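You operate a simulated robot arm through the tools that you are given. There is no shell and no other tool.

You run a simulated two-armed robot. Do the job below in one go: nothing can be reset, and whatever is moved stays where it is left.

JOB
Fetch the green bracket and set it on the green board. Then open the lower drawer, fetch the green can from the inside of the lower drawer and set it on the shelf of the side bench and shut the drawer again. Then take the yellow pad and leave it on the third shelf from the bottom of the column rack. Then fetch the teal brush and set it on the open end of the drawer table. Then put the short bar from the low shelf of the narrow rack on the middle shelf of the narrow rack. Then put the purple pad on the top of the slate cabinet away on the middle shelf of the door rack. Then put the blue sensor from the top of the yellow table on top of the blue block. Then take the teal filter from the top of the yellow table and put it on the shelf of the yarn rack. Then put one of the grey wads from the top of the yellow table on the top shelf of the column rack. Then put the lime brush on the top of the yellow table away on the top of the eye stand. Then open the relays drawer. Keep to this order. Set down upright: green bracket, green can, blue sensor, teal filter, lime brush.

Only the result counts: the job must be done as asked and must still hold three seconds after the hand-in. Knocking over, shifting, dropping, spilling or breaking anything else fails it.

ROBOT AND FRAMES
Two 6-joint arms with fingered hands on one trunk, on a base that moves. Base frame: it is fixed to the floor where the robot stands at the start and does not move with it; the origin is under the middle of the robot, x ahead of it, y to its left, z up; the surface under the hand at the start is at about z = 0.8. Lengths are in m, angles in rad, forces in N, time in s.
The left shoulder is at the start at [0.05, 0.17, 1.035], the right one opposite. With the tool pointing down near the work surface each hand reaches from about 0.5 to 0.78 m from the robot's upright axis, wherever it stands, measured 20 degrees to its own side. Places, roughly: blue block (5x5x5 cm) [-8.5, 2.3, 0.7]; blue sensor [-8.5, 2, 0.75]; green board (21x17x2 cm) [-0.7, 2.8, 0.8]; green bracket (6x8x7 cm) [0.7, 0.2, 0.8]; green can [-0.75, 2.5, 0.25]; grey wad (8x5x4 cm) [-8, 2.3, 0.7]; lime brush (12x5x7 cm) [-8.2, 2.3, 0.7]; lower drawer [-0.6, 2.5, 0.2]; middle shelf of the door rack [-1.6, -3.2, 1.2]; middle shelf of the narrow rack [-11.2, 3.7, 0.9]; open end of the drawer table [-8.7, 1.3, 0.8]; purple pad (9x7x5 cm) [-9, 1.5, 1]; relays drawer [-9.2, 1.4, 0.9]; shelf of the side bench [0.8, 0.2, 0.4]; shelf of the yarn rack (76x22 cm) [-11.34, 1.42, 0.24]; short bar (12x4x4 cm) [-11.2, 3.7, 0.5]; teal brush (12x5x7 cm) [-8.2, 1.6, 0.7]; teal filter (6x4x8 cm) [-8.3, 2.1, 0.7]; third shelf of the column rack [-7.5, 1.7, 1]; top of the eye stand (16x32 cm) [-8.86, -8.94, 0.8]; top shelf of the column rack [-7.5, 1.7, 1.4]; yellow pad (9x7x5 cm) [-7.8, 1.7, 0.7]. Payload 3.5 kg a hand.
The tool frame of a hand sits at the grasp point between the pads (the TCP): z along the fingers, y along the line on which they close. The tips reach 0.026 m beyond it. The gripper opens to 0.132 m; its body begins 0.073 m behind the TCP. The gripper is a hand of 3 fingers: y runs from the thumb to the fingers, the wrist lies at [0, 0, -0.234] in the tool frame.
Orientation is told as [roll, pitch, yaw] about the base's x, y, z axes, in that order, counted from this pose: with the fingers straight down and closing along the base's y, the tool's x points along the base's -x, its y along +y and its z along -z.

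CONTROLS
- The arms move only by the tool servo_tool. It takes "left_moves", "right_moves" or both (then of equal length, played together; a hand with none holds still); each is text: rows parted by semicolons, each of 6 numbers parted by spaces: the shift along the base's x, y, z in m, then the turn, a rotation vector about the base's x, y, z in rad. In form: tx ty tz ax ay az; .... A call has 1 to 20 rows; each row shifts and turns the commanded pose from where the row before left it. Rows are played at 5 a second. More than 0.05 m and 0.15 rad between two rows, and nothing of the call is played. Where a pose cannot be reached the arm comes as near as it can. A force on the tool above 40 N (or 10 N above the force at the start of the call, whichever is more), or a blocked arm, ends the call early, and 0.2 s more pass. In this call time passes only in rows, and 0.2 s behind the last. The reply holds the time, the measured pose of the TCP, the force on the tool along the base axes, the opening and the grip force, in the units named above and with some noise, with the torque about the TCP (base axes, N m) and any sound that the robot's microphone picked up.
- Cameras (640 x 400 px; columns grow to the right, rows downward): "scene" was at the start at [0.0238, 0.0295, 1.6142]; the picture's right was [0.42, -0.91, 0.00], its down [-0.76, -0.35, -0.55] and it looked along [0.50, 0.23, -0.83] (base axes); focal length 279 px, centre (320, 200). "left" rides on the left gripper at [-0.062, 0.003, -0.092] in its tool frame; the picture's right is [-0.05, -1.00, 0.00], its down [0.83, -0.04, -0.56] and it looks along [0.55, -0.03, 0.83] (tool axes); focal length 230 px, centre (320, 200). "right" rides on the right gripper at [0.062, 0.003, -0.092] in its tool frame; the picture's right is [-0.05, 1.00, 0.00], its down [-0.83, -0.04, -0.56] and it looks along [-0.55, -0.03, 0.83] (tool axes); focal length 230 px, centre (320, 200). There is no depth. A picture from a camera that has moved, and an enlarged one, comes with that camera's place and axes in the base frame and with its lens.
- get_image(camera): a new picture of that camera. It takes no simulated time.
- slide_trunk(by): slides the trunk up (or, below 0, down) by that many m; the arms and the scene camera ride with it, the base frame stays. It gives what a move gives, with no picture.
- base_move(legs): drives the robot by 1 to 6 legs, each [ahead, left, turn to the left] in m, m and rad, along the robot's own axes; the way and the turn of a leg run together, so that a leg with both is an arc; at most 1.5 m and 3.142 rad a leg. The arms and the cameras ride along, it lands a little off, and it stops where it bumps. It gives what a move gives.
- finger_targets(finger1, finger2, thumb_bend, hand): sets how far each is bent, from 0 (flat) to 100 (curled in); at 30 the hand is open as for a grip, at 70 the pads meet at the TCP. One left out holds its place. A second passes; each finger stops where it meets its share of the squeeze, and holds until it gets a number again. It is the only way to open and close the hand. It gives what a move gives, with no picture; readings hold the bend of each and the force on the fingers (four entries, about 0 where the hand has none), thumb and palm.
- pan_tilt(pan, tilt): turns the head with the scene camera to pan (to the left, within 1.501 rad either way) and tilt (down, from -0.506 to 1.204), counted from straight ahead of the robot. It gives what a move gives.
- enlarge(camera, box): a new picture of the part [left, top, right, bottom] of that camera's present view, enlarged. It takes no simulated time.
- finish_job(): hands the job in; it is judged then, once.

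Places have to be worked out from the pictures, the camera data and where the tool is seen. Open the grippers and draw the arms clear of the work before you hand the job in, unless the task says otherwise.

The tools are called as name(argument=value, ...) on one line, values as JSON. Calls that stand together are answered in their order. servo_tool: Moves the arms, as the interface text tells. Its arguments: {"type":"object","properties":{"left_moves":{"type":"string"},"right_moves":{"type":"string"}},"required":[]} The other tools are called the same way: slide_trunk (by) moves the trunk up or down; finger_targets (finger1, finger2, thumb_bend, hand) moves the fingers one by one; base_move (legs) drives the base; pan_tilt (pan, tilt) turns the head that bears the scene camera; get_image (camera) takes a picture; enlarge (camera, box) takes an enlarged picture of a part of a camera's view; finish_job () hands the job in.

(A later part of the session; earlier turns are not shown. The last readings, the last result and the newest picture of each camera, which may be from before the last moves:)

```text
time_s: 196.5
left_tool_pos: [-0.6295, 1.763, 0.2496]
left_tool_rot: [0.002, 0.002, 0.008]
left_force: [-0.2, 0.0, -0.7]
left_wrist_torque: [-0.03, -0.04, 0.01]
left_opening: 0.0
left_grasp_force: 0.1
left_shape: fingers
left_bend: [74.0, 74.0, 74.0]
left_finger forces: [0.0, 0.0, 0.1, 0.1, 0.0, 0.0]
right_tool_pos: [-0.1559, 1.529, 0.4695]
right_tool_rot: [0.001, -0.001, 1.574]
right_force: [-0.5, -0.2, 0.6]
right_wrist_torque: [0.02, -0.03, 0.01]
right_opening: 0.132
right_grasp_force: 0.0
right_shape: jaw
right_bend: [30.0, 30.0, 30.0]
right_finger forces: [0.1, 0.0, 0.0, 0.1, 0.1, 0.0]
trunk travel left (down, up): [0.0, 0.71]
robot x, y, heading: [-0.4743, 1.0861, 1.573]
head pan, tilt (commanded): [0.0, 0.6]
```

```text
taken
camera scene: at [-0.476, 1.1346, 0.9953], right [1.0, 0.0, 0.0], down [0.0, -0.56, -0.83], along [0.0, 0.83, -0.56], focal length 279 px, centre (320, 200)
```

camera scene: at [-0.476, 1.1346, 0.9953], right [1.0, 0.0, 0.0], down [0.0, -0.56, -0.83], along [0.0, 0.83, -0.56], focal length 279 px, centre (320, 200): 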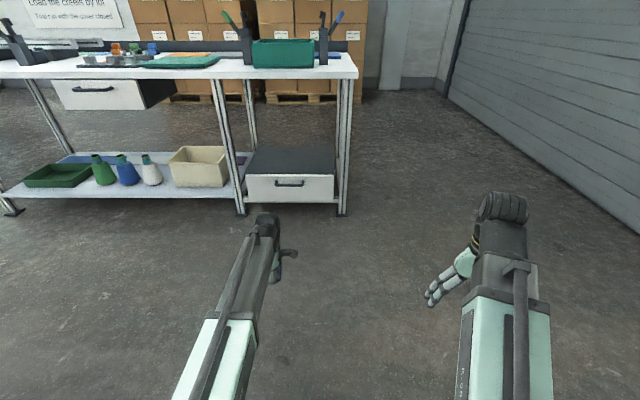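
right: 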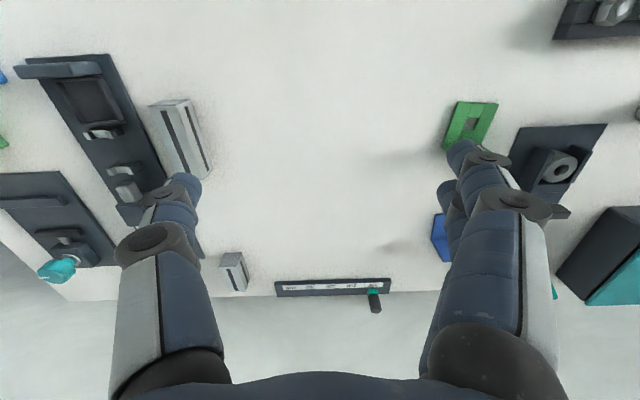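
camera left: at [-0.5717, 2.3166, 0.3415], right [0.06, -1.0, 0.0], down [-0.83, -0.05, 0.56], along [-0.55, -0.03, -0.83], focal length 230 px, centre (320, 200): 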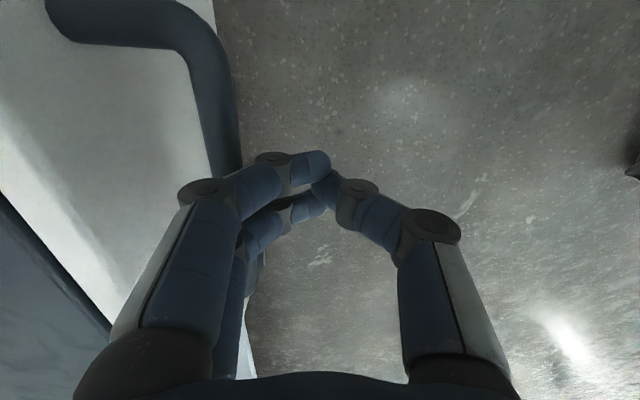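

The lower drawer is shut. I raise the trunk again and turn to look toward the far area (x≈-8) where the next tasks are.

slide_trunk(by=0.4)

slide_trunk(by=0.25)

base_move(legs=[[0, 0, 1.569]])

pan_tilt(pan=0.0, tilt=0.2)

get_image(camera="scene")

```text
time_s: 200.3
left_tool_pos: [-0.6294, 1.7627, 0.6499]
left_tool_rot: [0.0, -0.001, 0.007]
left_force: [-0.5, -0.7, 0.1]
left_wrist_torque: [0.01, -0.04, 0.02]
left_opening: 0.0003
left_grasp_force: 0.0
left_shape: fingers
left_bend: [74.0, 74.0, 74.0]
left_finger forces: [0.0, 0.0, 0.0, 0.0, 0.0, 0.0]
right_tool_pos: [-0.1572, 1.5284, 0.8699]
right_tool_rot: [0.001, 0.0, 1.573]
right_force: [-1.6, 0.0, 0.2]
right_wrist_torque: [-0.01, -0.02, -0.01]
right_opening: 0.1319
right_grasp_force: 0.1
right_shape: jaw
right_bend: [30.0, 30.0, 30.0]
right_finger forces: [0.0, 0.0, 0.1, 0.0, 0.0, 0.0]
trunk travel left (down, up): [-0.4, 0.31]
robot x, y, heading: [-0.473, 1.09, 1.573]
head pan, tilt (commanded): [0.0, 0.6]
```

```text
time_s: 202.9
left_tool_pos: [-0.6296, 1.7631, 0.8991]
left_tool_rot: [0.0, 0.001, 0.006]
left_force: [0.2, -0.2, 0.7]
left_wrist_torque: [-0.01, 0.01, 0.01]
left_opening: 0.0001
left_grasp_force: 0.1
left_shape: fingers
left_bend: [74.0, 74.0, 74.0]
left_finger forces: [0.1, 0.1, 0.0, 0.1, 0.1, 0.0]
right_tool_pos: [-0.1571, 1.529, 1.1188]
right_tool_rot: [0.001, 0.001, 1.573]
right_force: [-0.5, 0.1, 0.8]
right_wrist_torque: [-0.04, 0.0, 0.0]
right_opening: 0.1319
right_grasp_force: 0.1
right_shape: jaw
right_bend: [30.0, 30.0, 30.0]
right_finger forces: [0.1, 0.0, 0.0, 0.0, 0.0, 0.0]
trunk travel left (down, up): [-0.65, 0.06]
robot x, y, heading: [-0.4753, 1.0881, 1.579]
head pan, tilt (commanded): [0.0, 0.6]
```

```text
time_s: 207.2
left_tool_pos: [-1.1469, 0.9117, 0.8992]
left_tool_rot: [0.002, 0.0, 1.606]
left_force: [-0.7, 0.2, -0.6]
left_wrist_torque: [0.01, -0.02, 0.01]
left_opening: 0.0001
left_grasp_force: 0.0
left_shape: fingers
left_bend: [74.0, 74.0, 74.0]
left_finger forces: [0.1, 0.0, 0.0, 0.0, 0.1, 0.0]
right_tool_pos: [-0.9271, 1.3928, 1.118]
right_tool_rot: [0.001, -0.001, -3.106]
right_force: [1.0, 0.7, 0.4]
right_wrist_torque: [0.01, -0.01, 0.03]
right_opening: 0.1318
right_grasp_force: 0.0
right_shape: jaw
right_bend: [30.0, 30.0, 30.0]
right_finger forces: [0.0, 0.0, 0.0, 0.0, 0.0, 0.0]
trunk travel left (down, up): [-0.65, 0.06]
robot x, y, heading: [-0.4763, 1.0835, -3.11]
head pan, tilt (commanded): [0.0, 0.6]
```

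```text
time_s: 208.1
left_tool_pos: [-1.1469, 0.9108, 0.8994]
left_tool_rot: [0.002, 0.0, 1.608]
left_force: [0.2, -0.7, 0.2]
left_wrist_torque: [-0.02, -0.02, 0.0]
left_opening: 0.0002
left_grasp_force: 0.0
left_shape: fingers
left_bend: [74.0, 74.0, 74.0]
left_finger forces: [0.0, 0.0, 0.1, 0.0, 0.0, 0.0]
right_tool_pos: [-0.9264, 1.3922, 1.1193]
right_tool_rot: [0.0, 0.001, -3.11]
right_force: [0.3, -0.3, -0.3]
right_wrist_torque: [-0.01, -0.02, 0.02]
right_opening: 0.1319
right_grasp_force: 0.1
right_shape: jaw
right_bend: [30.0, 30.0, 30.0]
right_finger forces: [0.0, 0.0, 0.0, 0.1, 0.0, 0.0]
trunk travel left (down, up): [-0.65, 0.06]
robot x, y, heading: [-0.4755, 1.0865, -3.108]
head pan, tilt (commanded): [0.0, 0.201]
```

```text
taken
camera scene: at [-0.529, 1.0844, 1.682], right [-0.03, 1.0, 0.0], down [0.2, 0.01, -0.98], along [-0.98, -0.03, -0.2], focal length 279 px, centre (320, 200)
```

scene: 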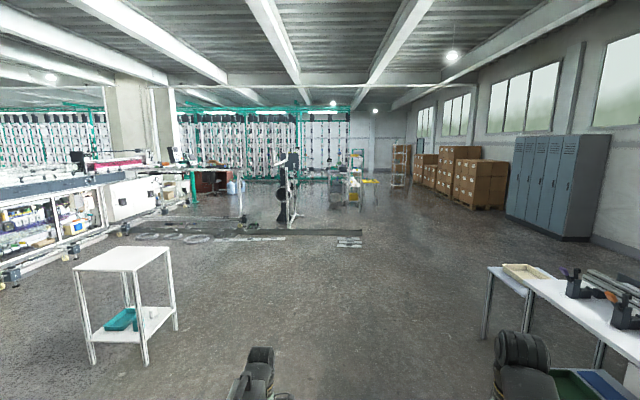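

Zooming in on the far area straight ahead to find the yellow table, racks and any obstacles.

enlarge(camera="scene", box=[120, 130, 440, 290])

```text
2.00 times, centred on (280, 210) of scene
camera zoom: at [-0.529, 1.0844, 1.682], right [-0.03, 1.0, 0.0], down [0.2, 0.01, -0.98], along [-0.98, -0.03, -0.2], focal length 558 px, centre (400, 180)
```

zoom: 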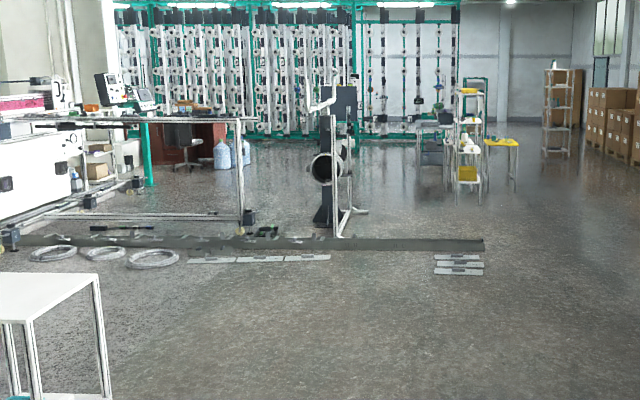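

A column rack is visible near (-7.3, 1.7) with a yellow table behind; a dark floor strip at x≈-5.7 ends at y≈1.75. I'll drive along y≈1.09 past the benches, then shift to y≈2.3 to pass beyond the strip's end.

base_move(legs=[[0, 0, -0.034], [1.5, 0, 0], [1.5, 0, 0], [0, -1.2, 0], [1.2, 0, 0]])

pan_tilt(pan=0.0, tilt=0.3)

get_image(camera="scene")

```text
time_s: 234.2
left_tool_pos: [-5.3034, 2.287, 0.8983]
left_tool_rot: [-0.001, -0.001, 1.515]
left_force: [0.8, 0.1, 0.7]
left_wrist_torque: [-0.05, 0.0, 0.02]
left_opening: 0.0004
left_grasp_force: 0.1
left_shape: fingers
left_bend: [74.0, 74.0, 74.0]
left_finger forces: [0.0, 0.0, 0.0, 0.1, 0.0, 0.0]
right_tool_pos: [-5.0418, 2.7458, 1.1188]
right_tool_rot: [0.001, 0.0, 3.083]
right_force: [1.1, 0.0, 0.5]
right_wrist_torque: [0.0, 0.0, 0.01]
right_opening: 0.1318
right_grasp_force: 0.2
right_shape: jaw
right_bend: [30.0, 30.0, 30.0]
right_finger forces: [0.0, 0.0, 0.0, 0.1, 0.0, 0.0]
trunk travel left (down, up): [-0.65, 0.06]
robot x, y, heading: [-4.623, 2.3976, 3.087]
head pan, tilt (commanded): [0.0, 0.201]
```

```text
time_s: 234.8
left_tool_pos: [-5.3042, 2.2874, 0.8993]
left_tool_rot: [0.002, 0.0, 1.514]
left_force: [-0.7, 0.7, 0.6]
left_wrist_torque: [0.04, -0.03, 0.01]
left_opening: 0.0
left_grasp_force: 0.1
left_shape: fingers
left_bend: [74.0, 74.0, 74.0]
left_finger forces: [0.1, 0.1, 0.0, 0.0, 0.0, 0.1]
right_tool_pos: [-5.0408, 2.7456, 1.1185]
right_tool_rot: [-0.001, 0.001, 3.084]
right_force: [-0.3, -0.3, -0.3]
right_wrist_torque: [0.02, 0.0, -0.01]
right_opening: 0.1319
right_grasp_force: 0.1
right_shape: jaw
right_bend: [30.0, 30.0, 30.0]
right_finger forces: [0.1, 0.0, 0.0, 0.0, 0.0, 0.0]
trunk travel left (down, up): [-0.65, 0.06]
robot x, y, heading: [-4.6181, 2.3981, 3.083]
head pan, tilt (commanded): [0.0, 0.3]
```

```text
taken
camera scene: at [-4.6731, 2.4023, 1.6728], right [0.06, 1.0, 0.0], down [0.29, -0.02, -0.96], along [-0.95, 0.06, -0.3], focal length 279 px, centre (320, 200)
```

scene: 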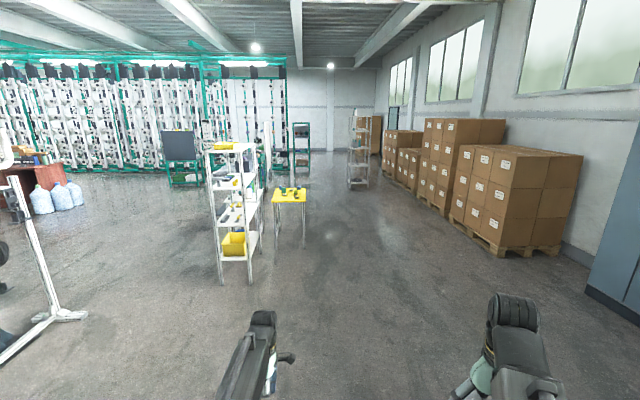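

enlarge(camera="scene", box=[160, 120, 400, 290])

```text
2.35 times, centred on (280, 205) of scene
camera zoom: at [-4.6731, 2.4023, 1.6728], right [0.06, 1.0, 0.0], down [0.29, -0.02, -0.96], along [-0.95, 0.06, -0.3], focal length 657 px, centre (414, 188)
```

zoom: 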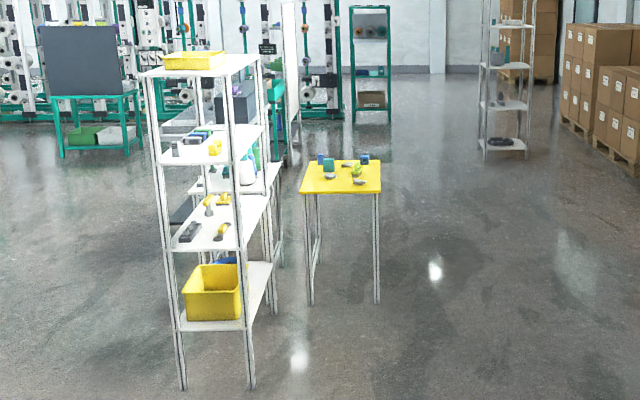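

The column rack spans about x -7.19..-7.86, y 1.545..1.84, with four shelves; the yellow table is at x -7.77..-8.4, y 2.03..2.42. I retract the left arm, then drive closer and look.

servo_tool(left_moves="0.036 -0.032 0.04 0 0 0;0.036 -0.032 0.04 0 0 0;0.036 -0.032 0.04 0 0 0;0.036 -0.032 0.04 0 0 0;0.036 -0.032 0.04 0 0 0")

base_move(legs=[[0, 0, 0.058], [1.5, 0, 0], [0.23, 0, 0]])

pan_tilt(pan=0.4, tilt=0.45)

get_image(camera="scene")

```text
refused: row 1 steps farther than a row can; nothing moved
```

```text
time_s: 244.0
left_tool_pos: [-7.0324, 2.2481, 0.8971]
left_tool_rot: [-0.001, 0.0, 1.575]
left_force: [-0.4, 0.5, -0.3]
left_wrist_torque: [-0.01, -0.03, -0.01]
left_opening: 0.0004
left_grasp_force: 0.1
left_shape: fingers
left_bend: [74.0, 74.0, 74.0]
left_finger forces: [0.1, 0.1, 0.0, 0.0, 0.0, 0.0]
right_tool_pos: [-6.7976, 2.7206, 1.1198]
right_tool_rot: [0.001, 0.001, -3.141]
right_force: [-0.5, -0.5, 0.0]
right_wrist_torque: [-0.01, -0.03, 0.0]
right_opening: 0.1321
right_grasp_force: 0.0
right_shape: jaw
right_bend: [30.0, 30.0, 30.0]
right_finger forces: [0.0, 0.0, 0.1, 0.1, 0.0, 0.0]
trunk travel left (down, up): [-0.65, 0.06]
robot x, y, heading: [-6.3536, 2.4008, -3.144]
head pan, tilt (commanded): [0.0, 0.3]
```

```text
time_s: 244.9
left_tool_pos: [-7.0308, 2.2477, 0.8985]
left_tool_rot: [0.001, -0.001, 1.575]
left_force: [1.0, -0.3, -0.6]
left_wrist_torque: [0.03, 0.03, 0.02]
left_opening: 0.0
left_grasp_force: 0.0
left_shape: fingers
left_bend: [74.0, 74.0, 74.0]
left_finger forces: [0.0, 0.0, 0.1, 0.1, 0.1, 0.0]
right_tool_pos: [-6.7956, 2.7199, 1.1192]
right_tool_rot: [0.001, -0.002, -3.142]
right_force: [0.0, 0.4, 0.3]
right_wrist_torque: [-0.02, -0.01, 0.02]
right_opening: 0.1318
right_grasp_force: 0.1
right_shape: jaw
right_bend: [30.0, 30.0, 30.0]
right_finger forces: [0.1, 0.0, 0.1, 0.0, 0.0, 0.1]
trunk travel left (down, up): [-0.65, 0.06]
robot x, y, heading: [-6.3575, 2.3984, -3.145]
head pan, tilt (commanded): [0.4, 0.45]
```

```text
taken
camera scene: at [-6.3999, 2.3637, 1.6589], right [-0.39, 0.92, 0.0], down [0.4, 0.17, -0.9], along [-0.83, -0.35, -0.43], focal length 279 px, centre (320, 200)
```

scene: 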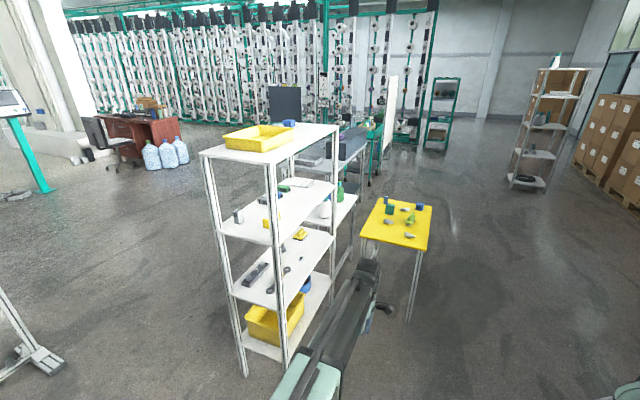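

enlarge(camera="scene", box=[190, 90, 450, 260])

```text
2.35 times, centred on (320, 175) of scene
camera zoom: at [-6.3999, 2.3637, 1.6589], right [-0.39, 0.92, 0.0], down [0.4, 0.17, -0.9], along [-0.83, -0.35, -0.43], focal length 657 px, centre (320, 259)
```

zoom: 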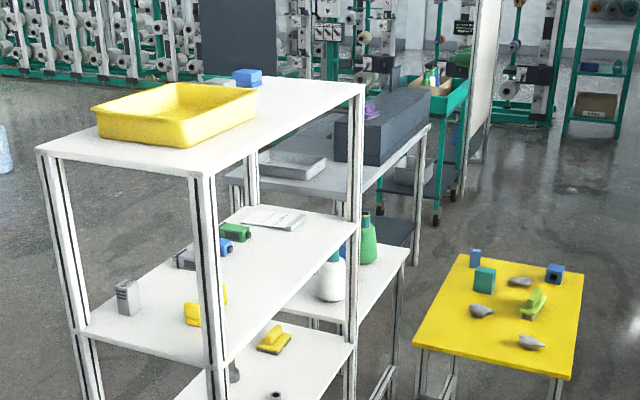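

I can see the yellow table with the teal filter, grey wads, lime brush and blue objects; the yellow pad is on the rack's second shelf near (-7.72, 1.68). I retract the left arm and check the floor on my left before moving to the rack's -y side.

servo_tool(left_moves="0.026 -0.022 0.03 0 0 0;0.026 -0.022 0.03 0 0 0;0.026 -0.022 0.03 0 0 0;0.026 -0.022 0.03 0 0 0;0.026 -0.022 0.03 0 0 0;0.026 -0.022 0.03 0 0 0;0.026 -0.022 0.03 0 0 0")

pan_tilt(pan=1.3, tilt=0.75)

get_image(camera="scene")

```text
time_s: 246.5
left_tool_pos: [-6.8484, 2.0912, 1.1106]
left_tool_rot: [0.001, 0.001, 1.574]
left_force: [-0.2, 0.1, -0.4]
left_wrist_torque: [-0.02, 0.0, 0.02]
left_opening: 0.0002
left_grasp_force: 0.1
left_shape: fingers
left_bend: [74.0, 74.0, 74.0]
left_finger forces: [0.0, 0.0, 0.0, 0.1, 0.0, 0.1]
right_tool_pos: [-6.7946, 2.72, 1.1187]
right_tool_rot: [0.0, 0.001, -3.143]
right_force: [1.0, -0.5, 0.4]
right_wrist_torque: [0.0, 0.0, 0.0]
right_opening: 0.132
right_grasp_force: 0.0
right_shape: jaw
right_bend: [30.0, 30.0, 30.0]
right_finger forces: [0.0, 0.0, 0.0, 0.1, 0.1, 0.0]
trunk travel left (down, up): [-0.65, 0.06]
robot x, y, heading: [-6.3517, 2.4004, -3.137]
head pan, tilt (commanded): [0.4, 0.45]
```

```text
time_s: 247.7
left_tool_pos: [-6.8498, 2.0907, 1.1098]
left_tool_rot: [0.002, -0.001, 1.573]
left_force: [0.0, -0.3, 0.9]
left_wrist_torque: [0.03, -0.03, -0.01]
left_opening: 0.0
left_grasp_force: 0.1
left_shape: fingers
left_bend: [74.0, 74.0, 74.0]
left_finger forces: [0.1, 0.0, 0.0, 0.0, 0.0, 0.1]
right_tool_pos: [-6.7949, 2.7197, 1.1193]
right_tool_rot: [0.0, 0.001, -3.141]
right_force: [0.7, -0.5, 0.3]
right_wrist_torque: [-0.02, -0.01, -0.03]
right_opening: 0.1319
right_grasp_force: 0.1
right_shape: jaw
right_bend: [30.0, 30.0, 30.0]
right_finger forces: [0.1, 0.0, 0.0, 0.1, 0.1, 0.1]
trunk travel left (down, up): [-0.65, 0.06]
robot x, y, heading: [-6.3532, 2.4003, -3.142]
head pan, tilt (commanded): [1.3, 0.75]
```

```text
taken
camera scene: at [-6.3372, 2.3196, 1.6324], right [-0.96, 0.27, 0.0], down [0.18, 0.66, -0.73], along [-0.2, -0.7, -0.68], focal length 279 px, centre (320, 200)
```

scene: 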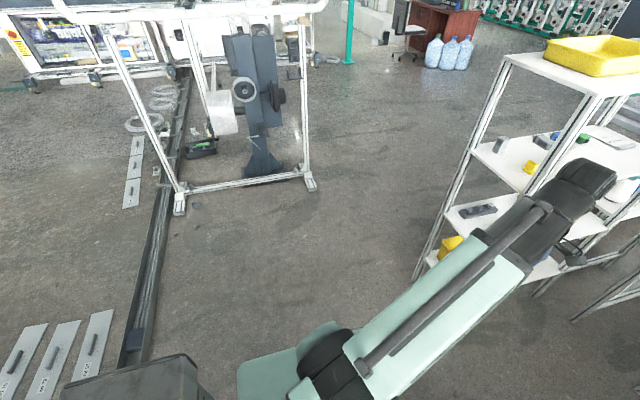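

The floor trench lies at x≈-5.55 (behind me), and the A-frame at y≈0.39; the region between is free. I turn to face +y, back up to y≈0.92, then strafe left to stand before the rack's -y side.

base_move(legs=[[0, 0, -1.571], [-1.48, 0, 0], [0, 0.6, 0]])

pan_tilt(pan=0.5, tilt=0.4)

get_image(camera="scene")

```text
time_s: 261.9
left_tool_pos: [-7.2773, 1.3917, 1.1099]
left_tool_rot: [0.003, -0.001, 0.018]
left_force: [-0.3, -0.3, -0.6]
left_wrist_torque: [0.03, -0.02, 0.01]
left_opening: 0.0
left_grasp_force: 0.1
left_shape: fingers
left_bend: [74.0, 74.0, 74.0]
left_finger forces: [0.1, 0.0, 0.1, 0.0, 0.0, 0.1]
right_tool_pos: [-6.6469, 1.3469, 1.1186]
right_tool_rot: [-0.002, 0.001, 1.584]
right_force: [0.0, -0.3, -0.6]
right_wrist_torque: [0.01, 0.03, -0.01]
right_opening: 0.1322
right_grasp_force: 0.0
right_shape: jaw
right_bend: [30.0, 30.0, 30.0]
right_finger forces: [0.0, 0.1, 0.0, 0.0, 0.0, 0.0]
trunk travel left (down, up): [-0.65, 0.06]
robot x, y, heading: [-6.9587, 0.9023, 1.584]
head pan, tilt (commanded): [1.3, 0.75]
```

```text
time_s: 263.1
left_tool_pos: [-7.2764, 1.3914, 1.1099]
left_tool_rot: [0.002, 0.001, 0.019]
left_force: [0.3, -0.4, 0.0]
left_wrist_torque: [0.02, 0.02, 0.0]
left_opening: 0.0001
left_grasp_force: 0.1
left_shape: fingers
left_bend: [74.0, 74.0, 74.0]
left_finger forces: [0.1, 0.0, 0.0, 0.0, 0.0, 0.0]
right_tool_pos: [-6.6472, 1.3468, 1.1191]
right_tool_rot: [0.0, 0.001, 1.583]
right_force: [0.1, -0.1, -0.7]
right_wrist_torque: [0.0, 0.01, -0.01]
right_opening: 0.132
right_grasp_force: 0.0
right_shape: jaw
right_bend: [30.0, 30.0, 30.0]
right_finger forces: [0.1, 0.0, 0.0, 0.0, 0.0, 0.1]
trunk travel left (down, up): [-0.65, 0.06]
robot x, y, heading: [-6.9603, 0.9021, 1.588]
head pan, tilt (commanded): [0.499, 0.4]
```

```text
taken
camera scene: at [-7.0066, 0.9423, 1.6635], right [0.87, 0.49, 0.0], down [0.19, -0.34, -0.92], along [-0.45, 0.8, -0.39], focal length 279 px, centre (320, 200)
```

scene: 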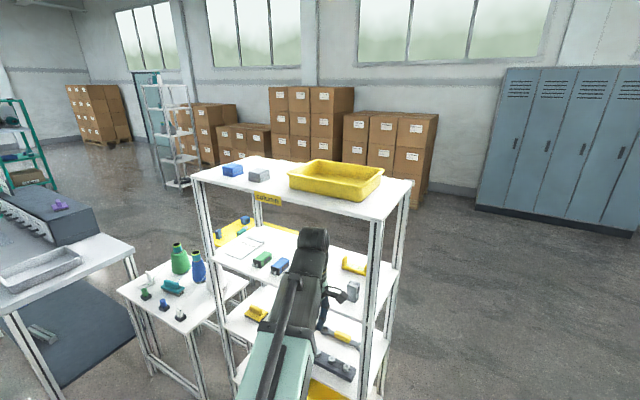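

Very clear view from this side. Zooming in on the rack shelves.

enlarge(camera="scene", box=[180, 200, 420, 400])

enlarge(camera="scene", box=[0, 170, 240, 340])

```text
2.00 times, centred on (300, 300) of scene
camera zoom: at [-7.0066, 0.9423, 1.6635], right [0.87, 0.49, 0.0], down [0.19, -0.34, -0.92], along [-0.45, 0.8, -0.39], focal length 558 px, centre (360, 0)
```

zoom: 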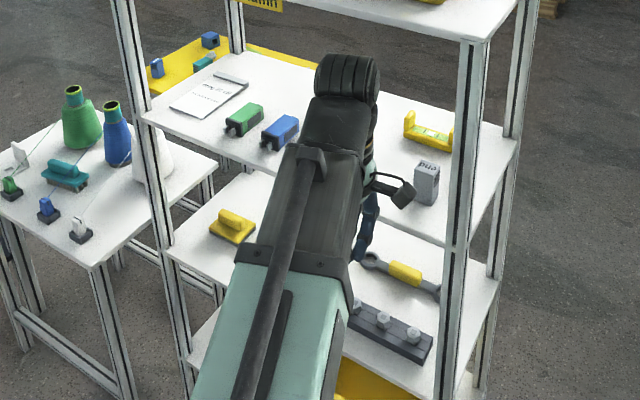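

```text
2.35 times, centred on (120, 255) of scene
camera zoom: at [-7.0066, 0.9423, 1.6635], right [0.87, 0.49, 0.0], down [0.19, -0.34, -0.92], along [-0.45, 0.8, -0.39], focal length 657 px, centre (791, 71)
```

zoom: 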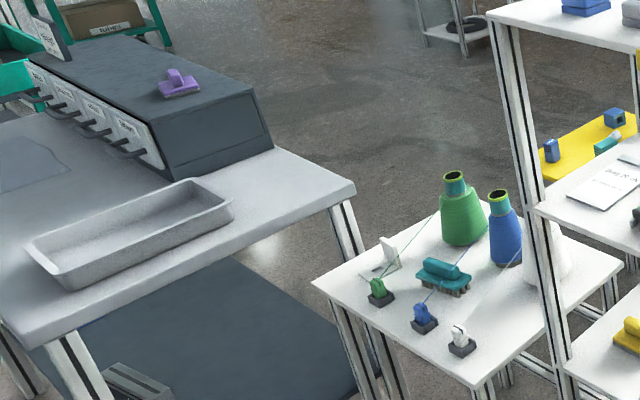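

The yellow pad (base plate with a grip ridge) sits on shelf 2 (z≈0.645) at about (-7.76, 1.66). Shelf 3 is at z≈1.005 with free room near x≈-7.44. I position the base in front and slightly back.

base_move(legs=[[-0.15, 0.0, -0.017], [0, 0.47, 0]])

servo_tool(left_moves="0 0 -0.015 0 0 0.14;0 0 -0.015 0 0 0.14;0 0 -0.015 0 0 0.14;0 0 -0.015 0 0 0.14;0 0 -0.015 0 0 0.14;0 0 -0.015 0 0 0.14;0 0 -0.015 0 0 0.14;0 0 -0.015 0 0 0.14;0 0 -0.015 0 0 0.14;0 0 -0.015 0 0 0.14;0 0 -0.015 0 0 0.14;0 0.01 -0.015 0.1309 0 0;0 0.01 -0.015 0.1309 0 0;0 0.01 -0.015 0.1309 0 0;0 0.01 -0.015 0.1309 0 0;0 0.01 -0.015 0.1309 0 0;0 0.01 -0.015 0.1309 0 0")

get_image(camera="left")

get_image(camera="scene")

```text
time_s: 264.4
left_tool_pos: [-7.2773, 1.281, 1.1086]
left_tool_rot: [0.001, -0.001, 0.013]
left_force: [-0.3, -0.3, -0.7]
left_wrist_torque: [-0.04, -0.04, 0.0]
left_opening: 0.0001
left_grasp_force: 0.0
left_shape: fingers
left_bend: [74.0, 74.0, 74.0]
left_finger forces: [0.0, 0.0, 0.0, 0.0, 0.0, 0.0]
right_tool_pos: [-6.6487, 1.235, 1.1177]
right_tool_rot: [-0.003, 0.004, 1.581]
right_force: [0.0, 0.2, -1.1]
right_wrist_torque: [-0.04, -0.03, -0.02]
right_opening: 0.1319
right_grasp_force: 0.2
right_shape: jaw
right_bend: [30.0, 30.0, 30.0]
right_finger forces: [0.0, 0.0, 0.0, 0.0, 0.0, 0.0]
trunk travel left (down, up): [-0.65, 0.06]
robot x, y, heading: [-6.9634, 0.7863, 1.584]
head pan, tilt (commanded): [0.499, 0.4]
stopped in leg 1: the robot was blocked; the commanded pose is now the measured one
```

```text
time_s: 268.0
left_tool_pos: [-7.2878, 1.3672, 0.8494]
left_tool_rot: [0.019, -0.785, 1.548]
left_force: [0.5, -0.8, 0.6]
left_wrist_torque: [-0.03, -0.02, 0.0]
left_opening: 0.0
left_grasp_force: 0.1
left_shape: fingers
left_bend: [74.0, 74.0, 74.0]
left_finger forces: [0.1, 0.0, 0.0, 0.1, 0.0, 0.0]
left hand out of reach, approached as far as the arm can: row 14, 15, 16
right_tool_pos: [-6.647, 1.2325, 1.1188]
right_tool_rot: [-0.003, 0.0, 1.582]
right_force: [0.0, -0.4, -0.6]
right_wrist_torque: [-0.02, -0.02, -0.01]
right_opening: 0.1318
right_grasp_force: 0.0
right_shape: jaw
right_bend: [30.0, 30.0, 30.0]
right_finger forces: [0.1, 0.0, 0.0, 0.1, 0.0, 0.0]
trunk travel left (down, up): [-0.65, 0.06]
robot x, y, heading: [-6.9655, 0.7892, 1.582]
head pan, tilt (commanded): [0.499, 0.4]
```

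```text
taken
camera left: at [-7.2891, 1.345, 0.9577], right [1.0, 0.03, 0.02], down [0.03, -0.98, -0.2], along [0.02, 0.2, -0.98], focal length 230 px, centre (320, 200)
```

left: 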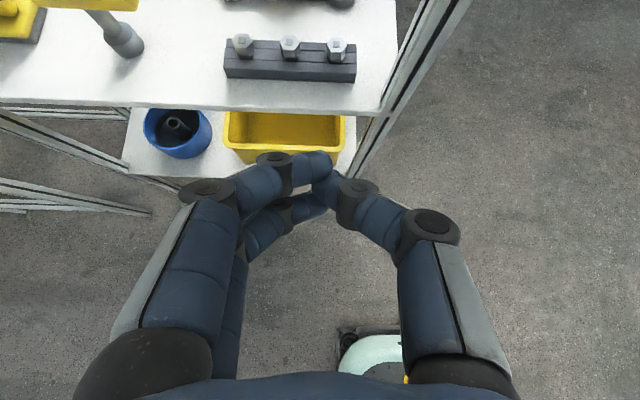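

```text
taken
camera scene: at [-7.0084, 0.8294, 1.6635], right [0.87, 0.49, 0.0], down [0.19, -0.34, -0.92], along [-0.45, 0.8, -0.39], focal length 279 px, centre (320, 200)
```

scene: 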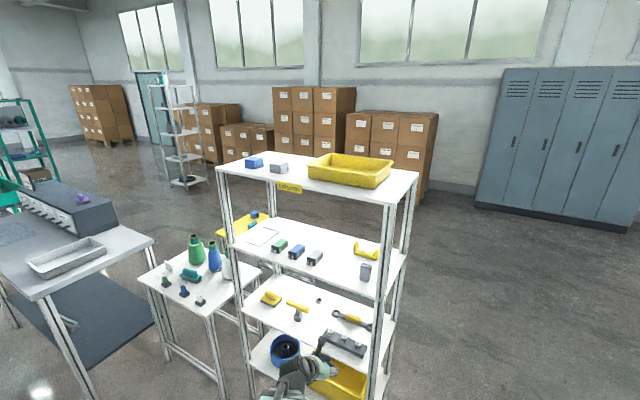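

The base bumped lightly behind at y≈0.79 and stopped. I stay clear of that from now on. The arm pose is good; let me zoom on the rack's shelves again from here.

enlarge(camera="scene", box=[210, 200, 420, 350])

pan_tilt(pan=-1.5, tilt=1.0)

get_image(camera="scene")

```text
2.67 times, centred on (315, 275) of scene
camera zoom: at [-7.0084, 0.8294, 1.6635], right [0.87, 0.49, 0.0], down [0.19, -0.34, -0.92], along [-0.45, 0.8, -0.39], focal length 744 px, centre (333, 0)
```

zoom: 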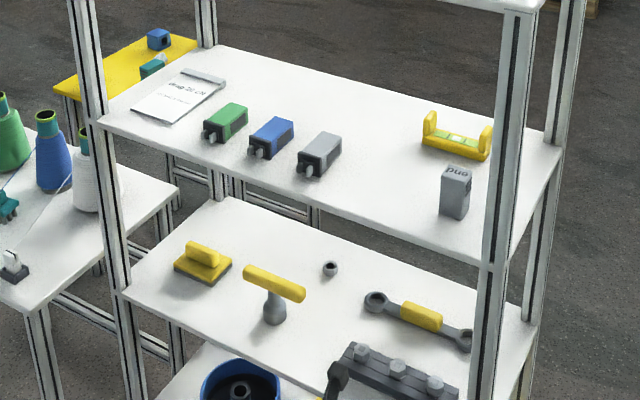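

```text
time_s: 269.9
left_tool_pos: [-7.2872, 1.3674, 0.8496]
left_tool_rot: [0.018, -0.783, 1.546]
left_force: [0.3, 0.7, -1.1]
left_wrist_torque: [0.01, 0.0, 0.02]
left_opening: 0.0
left_grasp_force: 0.2
left_shape: fingers
left_bend: [74.0, 74.0, 74.0]
left_finger forces: [0.0, 0.0, 0.1, 0.1, 0.0, 0.1]
right_tool_pos: [-6.6479, 1.2336, 1.1193]
right_tool_rot: [-0.001, 0.001, 1.583]
right_force: [-0.6, 0.2, -0.2]
right_wrist_torque: [0.0, -0.01, 0.01]
right_opening: 0.132
right_grasp_force: 0.1
right_shape: jaw
right_bend: [30.0, 30.0, 30.0]
right_finger forces: [0.0, 0.0, 0.0, 0.0, 0.1, 0.1]
trunk travel left (down, up): [-0.65, 0.06]
robot x, y, heading: [-6.9633, 0.7882, 1.58]
head pan, tilt (commanded): [-1.499, 1.0]
```

```text
taken
camera scene: at [-6.8936, 0.7544, 1.6133], right [0.08, -1.0, 0.0], down [-0.84, -0.07, -0.54], along [0.54, 0.05, -0.84], focal length 279 px, centre (320, 200)
```

scene: 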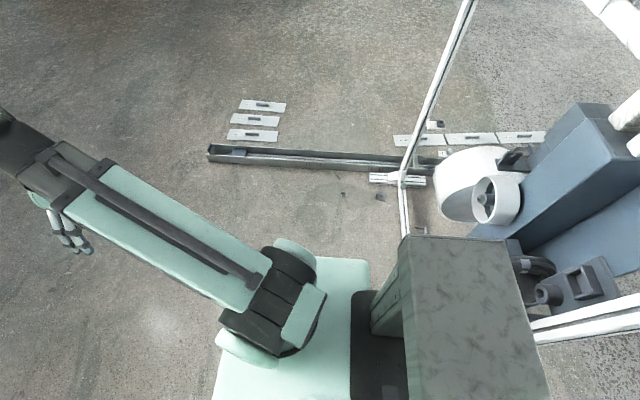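

The frame behind is only lightly touched and undisturbed. The pad's 9 cm side lies along x with its ridge along x, centre about (-7.757, 1.668). I move slightly forward and strafe left to stand at x≈-7.48.

base_move(legs=[[0.05, 0.0, -0.01], [0, 0.515, 0]])

finger_targets(hand="left", finger1=36, finger2=36, thumb_bend=36)

pan_tilt(pan=0.3, tilt=0.6)

get_image(camera="left")

get_image(camera="scene")

```text
time_s: 273.5
left_tool_pos: [-7.8179, 1.4173, 0.8484]
left_tool_rot: [0.017, -0.784, 1.539]
left_force: [-0.1, -0.6, 0.5]
left_wrist_torque: [-0.01, 0.02, -0.01]
left_opening: 0.0
left_grasp_force: 0.1
left_shape: fingers
left_bend: [74.0, 74.0, 74.0]
left_finger forces: [0.0, 0.0, 0.0, 0.1, 0.0, 0.1]
right_tool_pos: [-7.1776, 1.2795, 1.1193]
right_tool_rot: [-0.002, -0.001, 1.576]
right_force: [-0.1, -0.1, 1.1]
right_wrist_torque: [-0.01, 0.0, 0.0]
right_opening: 0.1317
right_grasp_force: 0.1
right_shape: jaw
right_bend: [30.0, 30.0, 30.0]
right_finger forces: [0.0, 0.0, 0.0, 0.0, 0.0, 0.0]
trunk travel left (down, up): [-0.65, 0.06]
robot x, y, heading: [-7.4982, 0.8364, 1.577]
head pan, tilt (commanded): [-1.499, 1.0]
```

```text
time_s: 274.5
left_tool_pos: [-7.8161, 1.4182, 0.8492]
left_tool_rot: [0.017, -0.784, 1.539]
left_force: [0.0, -0.2, 0.4]
left_wrist_torque: [0.01, -0.04, -0.04]
left_opening: 0.1143
left_grasp_force: 0.0
left_shape: fingers
left_bend: [36.0, 36.0, 36.0]
left_finger forces: [0.0, 0.0, 0.0, 0.0, 0.1, 0.0]
right_tool_pos: [-7.1772, 1.2793, 1.1194]
right_tool_rot: [-0.001, -0.001, 1.573]
right_force: [-0.3, 0.0, -0.4]
right_wrist_torque: [0.0, 0.06, 0.01]
right_opening: 0.1318
right_grasp_force: 0.1
right_shape: jaw
right_bend: [30.0, 30.0, 30.0]
right_finger forces: [0.1, 0.0, 0.0, 0.0, 0.0, 0.0]
trunk travel left (down, up): [-0.65, 0.06]
robot x, y, heading: [-7.4932, 0.8324, 1.574]
head pan, tilt (commanded): [-1.499, 1.0]
```

```text
time_s: 276.3
left_tool_pos: [-7.8152, 1.4178, 0.8494]
left_tool_rot: [0.017, -0.784, 1.54]
left_force: [0.4, 0.0, 0.1]
left_wrist_torque: [0.02, 0.0, -0.02]
left_opening: 0.1143
left_grasp_force: 0.2
left_shape: fingers
left_bend: [36.0, 36.0, 36.0]
left_finger forces: [0.1, 0.1, 0.0, 0.1, 0.1, 0.0]
right_tool_pos: [-7.1766, 1.2803, 1.1187]
right_tool_rot: [-0.001, 0.0, 1.575]
right_force: [0.8, 1.0, -0.4]
right_wrist_torque: [0.01, -0.03, -0.01]
right_opening: 0.1318
right_grasp_force: 0.1
right_shape: jaw
right_bend: [30.0, 30.0, 30.0]
right_finger forces: [0.1, 0.1, 0.1, 0.0, 0.0, 0.0]
trunk travel left (down, up): [-0.65, 0.06]
robot x, y, heading: [-7.4949, 0.8376, 1.571]
head pan, tilt (commanded): [0.3, 0.6]
```

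```text
taken
camera left: at [-7.8181, 1.3961, 0.9579], right [1.0, 0.02, 0.02], down [0.02, -0.98, -0.19], along [0.02, 0.19, -0.98], focal length 230 px, centre (320, 200)
```

left: 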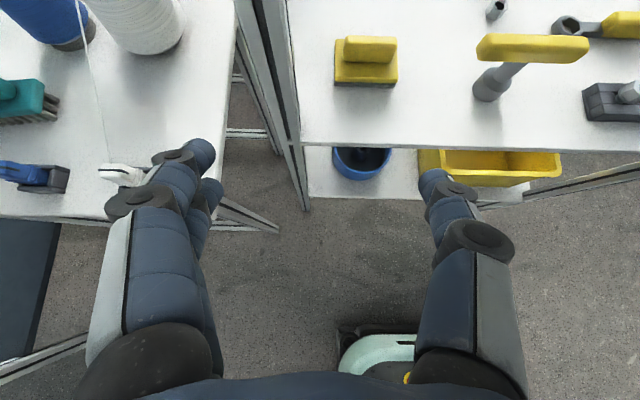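

```text
taken
camera scene: at [-7.5234, 0.8814, 1.6453], right [0.95, 0.3, 0.0], down [0.17, -0.54, -0.82], along [-0.25, 0.79, -0.57], focal length 279 px, centre (320, 200)
```

scene: 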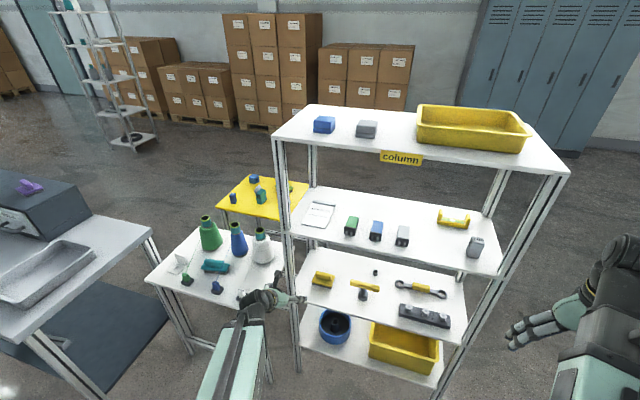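

Pad ridge measured at x -7.782..-7.710 (centre -7.746), y≈1.662, top z≈0.695. I move the hand to face the gap right of the post, at safe height, then enter the shelf.

servo_tool(left_moves="0.03 0.01 -0.026 0 0 0.01;0.03 0.01 -0.026 0 0 0.01;0.03 0.01 -0.026 0 0 0.01;0 0.04 0 0 0 0;0 0.04 0 0 0 0;0 0.04 0 0 0 0")

get_image(camera="left")

get_image(camera="scene")

```text
time_s: 277.7
left_tool_pos: [-7.7273, 1.5673, 0.7701]
left_tool_rot: [0.017, -0.785, 1.569]
left_force: [-0.5, 0.4, 0.7]
left_wrist_torque: [0.03, -0.01, -0.02]
left_opening: 0.1145
left_grasp_force: 0.1
left_shape: fingers
left_bend: [36.0, 36.0, 36.0]
left_finger forces: [0.0, 0.0, 0.0, 0.1, 0.0, 0.0]
right_tool_pos: [-7.1778, 1.2796, 1.1192]
right_tool_rot: [-0.002, 0.002, 1.576]
right_force: [0.2, -0.8, -0.5]
right_wrist_torque: [0.0, 0.03, 0.01]
right_opening: 0.1319
right_grasp_force: 0.0
right_shape: jaw
right_bend: [30.0, 30.0, 30.0]
right_finger forces: [0.0, 0.0, 0.1, 0.0, 0.1, 0.1]
trunk travel left (down, up): [-0.65, 0.06]
robot x, y, heading: [-7.4974, 0.8357, 1.576]
head pan, tilt (commanded): [0.3, 0.6]
```

```text
taken
camera left: at [-7.7291, 1.5459, 0.8796], right [1.0, 0.05, 0.02], down [0.05, -0.98, -0.19], along [0.01, 0.19, -0.98], focal length 230 px, centre (320, 200)
```

left: 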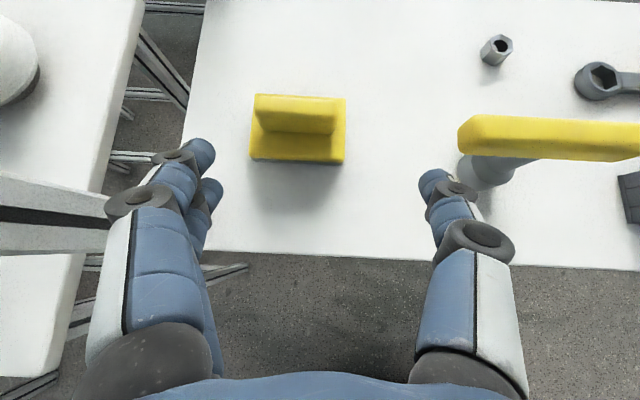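

```text
taken
camera scene: at [-7.5235, 0.8819, 1.6453], right [0.95, 0.3, 0.0], down [0.17, -0.54, -0.82], along [-0.25, 0.79, -0.57], focal length 279 px, centre (320, 200)
```

scene: 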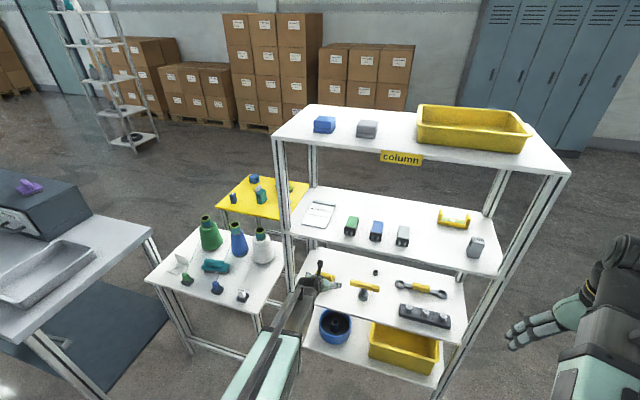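

Aligned view: ridge centre x≈-7.750, y≈1.665. Moving in over the pad, shifting 2.3 cm to the left, then lowering.

servo_tool(left_moves="0 0.035 0 0 0 0;0 0.035 0 0 0 0;-0.01 0.028 0 0 0 0;-0.0127 0 0 0 0 0;0 0 -0.03 0 0 0")

get_image(camera="left")

```text
time_s: 278.9
left_tool_pos: [-7.7493, 1.6645, 0.7402]
left_tool_rot: [0.017, -0.785, 1.569]
left_force: [-0.1, -0.4, 0.1]
left_wrist_torque: [-0.02, 0.03, 0.0]
left_opening: 0.1144
left_grasp_force: 0.0
left_shape: fingers
left_bend: [36.0, 36.0, 36.0]
left_finger forces: [0.1, 0.0, 0.0, 0.0, 0.1, 0.0]
right_tool_pos: [-7.1784, 1.2791, 1.1184]
right_tool_rot: [-0.002, 0.002, 1.573]
right_force: [-0.4, 0.0, 0.3]
right_wrist_torque: [-0.03, -0.03, 0.02]
right_opening: 0.1318
right_grasp_force: 0.0
right_shape: jaw
right_bend: [30.0, 30.0, 30.0]
right_finger forces: [0.0, 0.0, 0.1, 0.1, 0.0, 0.1]
trunk travel left (down, up): [-0.65, 0.06]
robot x, y, heading: [-7.5025, 0.8351, 1.573]
head pan, tilt (commanded): [0.3, 0.6]
```

```text
taken
camera left: at [-7.7497, 1.6437, 0.8488], right [1.0, 0.05, 0.02], down [0.05, -0.98, -0.19], along [0.01, 0.2, -0.98], focal length 230 px, centre (320, 200)
```

left: 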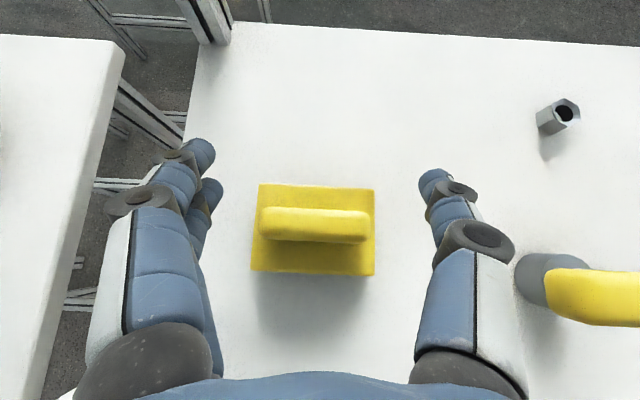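

Ridge centre refined to (-7.7515, 1.6585); the base width suggests shelf z≈0.66. I correct and lower to TCP z≈0.70.

servo_tool(left_moves="-0.002 -0.006 -0.015 0 0 0;0 0 -0.012 0 0 0;0 0 -0.011 0 0 0")

get_image(camera="left")

```text
time_s: 279.7
left_tool_pos: [-7.7517, 1.6602, 0.7027]
left_tool_rot: [0.019, -0.784, 1.569]
left_force: [-0.1, 1.3, 0.1]
left_wrist_torque: [0.01, 0.01, 0.02]
left_opening: 0.1146
left_grasp_force: 0.2
left_shape: fingers
left_bend: [36.0, 36.0, 36.0]
left_finger forces: [0.1, 0.0, 0.0, 0.0, 0.0, 0.1]
right_tool_pos: [-7.1776, 1.2778, 1.1179]
right_tool_rot: [-0.002, 0.0, 1.574]
right_force: [0.0, 0.3, -0.7]
right_wrist_torque: [0.01, 0.03, 0.01]
right_opening: 0.1317
right_grasp_force: 0.1
right_shape: jaw
right_bend: [30.0, 30.0, 30.0]
right_finger forces: [0.0, 0.0, 0.0, 0.0, 0.1, 0.0]
trunk travel left (down, up): [-0.65, 0.06]
robot x, y, heading: [-7.4957, 0.8373, 1.571]
head pan, tilt (commanded): [0.3, 0.6]
```

```text
taken
camera left: at [-7.7533, 1.6386, 0.8109], right [1.0, 0.05, 0.02], down [0.05, -0.98, -0.19], along [0.01, 0.19, -0.98], focal length 230 px, centre (320, 200)
```

left: 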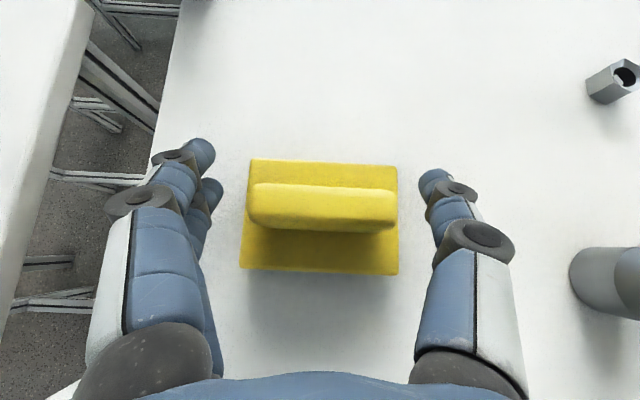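

Ridge is centred on the grasp point; base top is at z≈0.676. Lowering 4 mm and closing.

servo_tool(left_moves="0 0 -0.004 0 0 0")

finger_targets(hand="left", finger1=75, finger2=75, thumb_bend=75)

get_image(camera="left")

```text
time_s: 280.1
left_tool_pos: [-7.7521, 1.6606, 0.698]
left_tool_rot: [0.019, -0.781, 1.569]
left_force: [0.0, 0.2, 0.1]
left_wrist_torque: [0.01, -0.03, 0.0]
left_opening: 0.1143
left_grasp_force: 0.1
left_shape: fingers
left_bend: [36.0, 36.0, 36.0]
left_finger forces: [0.0, 0.0, 0.0, 0.0, 0.0, 0.0]
right_tool_pos: [-7.1762, 1.2782, 1.1187]
right_tool_rot: [0.0, -0.001, 1.575]
right_force: [-1.0, 0.3, -0.8]
right_wrist_torque: [0.0, 0.03, 0.01]
right_opening: 0.1319
right_grasp_force: 0.0
right_shape: jaw
right_bend: [30.0, 30.0, 30.0]
right_finger forces: [0.0, 0.0, 0.1, 0.0, 0.0, 0.1]
trunk travel left (down, up): [-0.65, 0.06]
robot x, y, heading: [-7.4973, 0.835, 1.574]
head pan, tilt (commanded): [0.3, 0.6]
```

```text
time_s: 281.1
left_tool_pos: [-7.752, 1.6608, 0.6992]
left_tool_rot: [0.018, -0.787, 1.57]
left_force: [-2.2, 1.1, 8.4]
left_wrist_torque: [0.01, -0.35, 0.0]
left_opening: 0.0576
left_grasp_force: 21.2
left_shape: fingers
left_bend: [72.0, 48.0, 51.0]
left_finger forces: [15.4, 8.3, 0.1, 0.0, 19.1, 0.1]
right_tool_pos: [-7.1762, 1.2782, 1.1187]
right_tool_rot: [0.0, 0.001, 1.576]
right_force: [-0.3, -0.2, -0.4]
right_wrist_torque: [-0.02, -0.03, -0.03]
right_opening: 0.1319
right_grasp_force: 0.0
right_shape: jaw
right_bend: [30.0, 30.0, 30.0]
right_finger forces: [0.1, 0.0, 0.0, 0.0, 0.0, 0.0]
trunk travel left (down, up): [-0.65, 0.06]
robot x, y, heading: [-7.4977, 0.8344, 1.577]
head pan, tilt (commanded): [0.3, 0.6]
```

```text
taken
camera left: at [-7.7534, 1.6381, 0.8086], right [1.0, 0.05, 0.02], down [0.05, -0.98, -0.2], along [0.01, 0.2, -0.98], focal length 230 px, centre (320, 200)
```

left: 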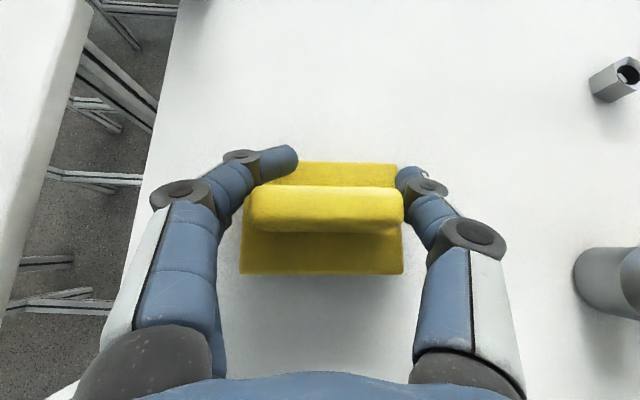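

Only one finger and the thumb are on the ridge; the other finger slipped behind it, so this grip is poor. I release, back out, and will re-grasp across the ridge (closing along y) with the hand leaning sideways to fit under shelf 3.

finger_targets(hand="left", finger1=36, finger2=36, thumb_bend=36)

servo_tool(left_moves="0 0 0.03 0 0 0;0 0 0.03 0 0 0;0.022 0 0.012 0 0 0;0 -0.04 0 0 0 0;0 -0.04 0 0 0 0;0 -0.04 0 0 0 0;0 -0.04 0 0 0 0;0 -0.04 0 0 0 0;0 -0.04 0.01 0 0 0;0.02 -0.03 0.02 0 0 0")

get_image(camera="left")

```text
time_s: 282.1
left_tool_pos: [-7.752, 1.6605, 0.697]
left_tool_rot: [0.016, -0.783, 1.569]
left_force: [0.2, -0.1, 0.0]
left_wrist_torque: [-0.01, 0.01, 0.02]
left_opening: 0.1142
left_grasp_force: 0.1
left_shape: fingers
left_bend: [36.0, 36.0, 36.0]
left_finger forces: [0.0, 0.0, 0.0, 0.0, 0.0, 0.0]
right_tool_pos: [-7.1767, 1.2793, 1.1183]
right_tool_rot: [-0.002, -0.001, 1.575]
right_force: [-0.5, 0.3, 0.2]
right_wrist_torque: [0.03, 0.01, 0.03]
right_opening: 0.1319
right_grasp_force: 0.1
right_shape: jaw
right_bend: [30.0, 30.0, 30.0]
right_finger forces: [0.1, 0.0, 0.0, 0.0, 0.0, 0.1]
trunk travel left (down, up): [-0.65, 0.06]
robot x, y, heading: [-7.4969, 0.8385, 1.581]
head pan, tilt (commanded): [0.3, 0.6]
```

```text
time_s: 284.3
left_tool_pos: [-7.7156, 1.4157, 0.7871]
left_tool_rot: [0.018, -0.784, 1.568]
left_force: [-0.8, 0.3, 0.2]
left_wrist_torque: [0.02, 0.02, 0.01]
left_opening: 0.1143
left_grasp_force: 0.0
left_shape: fingers
left_bend: [36.0, 36.0, 36.0]
left_finger forces: [0.0, 0.0, 0.0, 0.0, 0.0, 0.0]
left hand out of reach, approached as far as the arm can: row 10
right_tool_pos: [-7.1769, 1.28, 1.1195]
right_tool_rot: [0.0, 0.003, 1.574]
right_force: [-0.5, 0.6, -0.2]
right_wrist_torque: [-0.03, -0.04, 0.04]
right_opening: 0.1319
right_grasp_force: 0.2
right_shape: jaw
right_bend: [30.0, 30.0, 30.0]
right_finger forces: [0.0, 0.1, 0.1, 0.0, 0.1, 0.1]
trunk travel left (down, up): [-0.65, 0.06]
robot x, y, heading: [-7.5032, 0.8361, 1.572]
head pan, tilt (commanded): [0.3, 0.6]
```

```text
taken
camera left: at [-7.718, 1.3939, 0.8968], right [1.0, 0.05, 0.02], down [0.05, -0.98, -0.19], along [0.01, 0.19, -0.98], focal length 230 px, centre (320, 200)
```

left: 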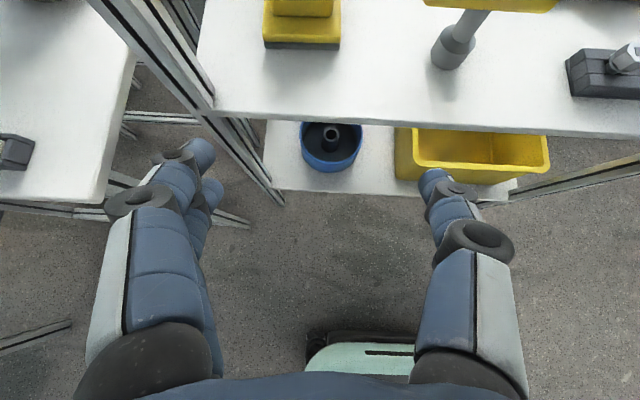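

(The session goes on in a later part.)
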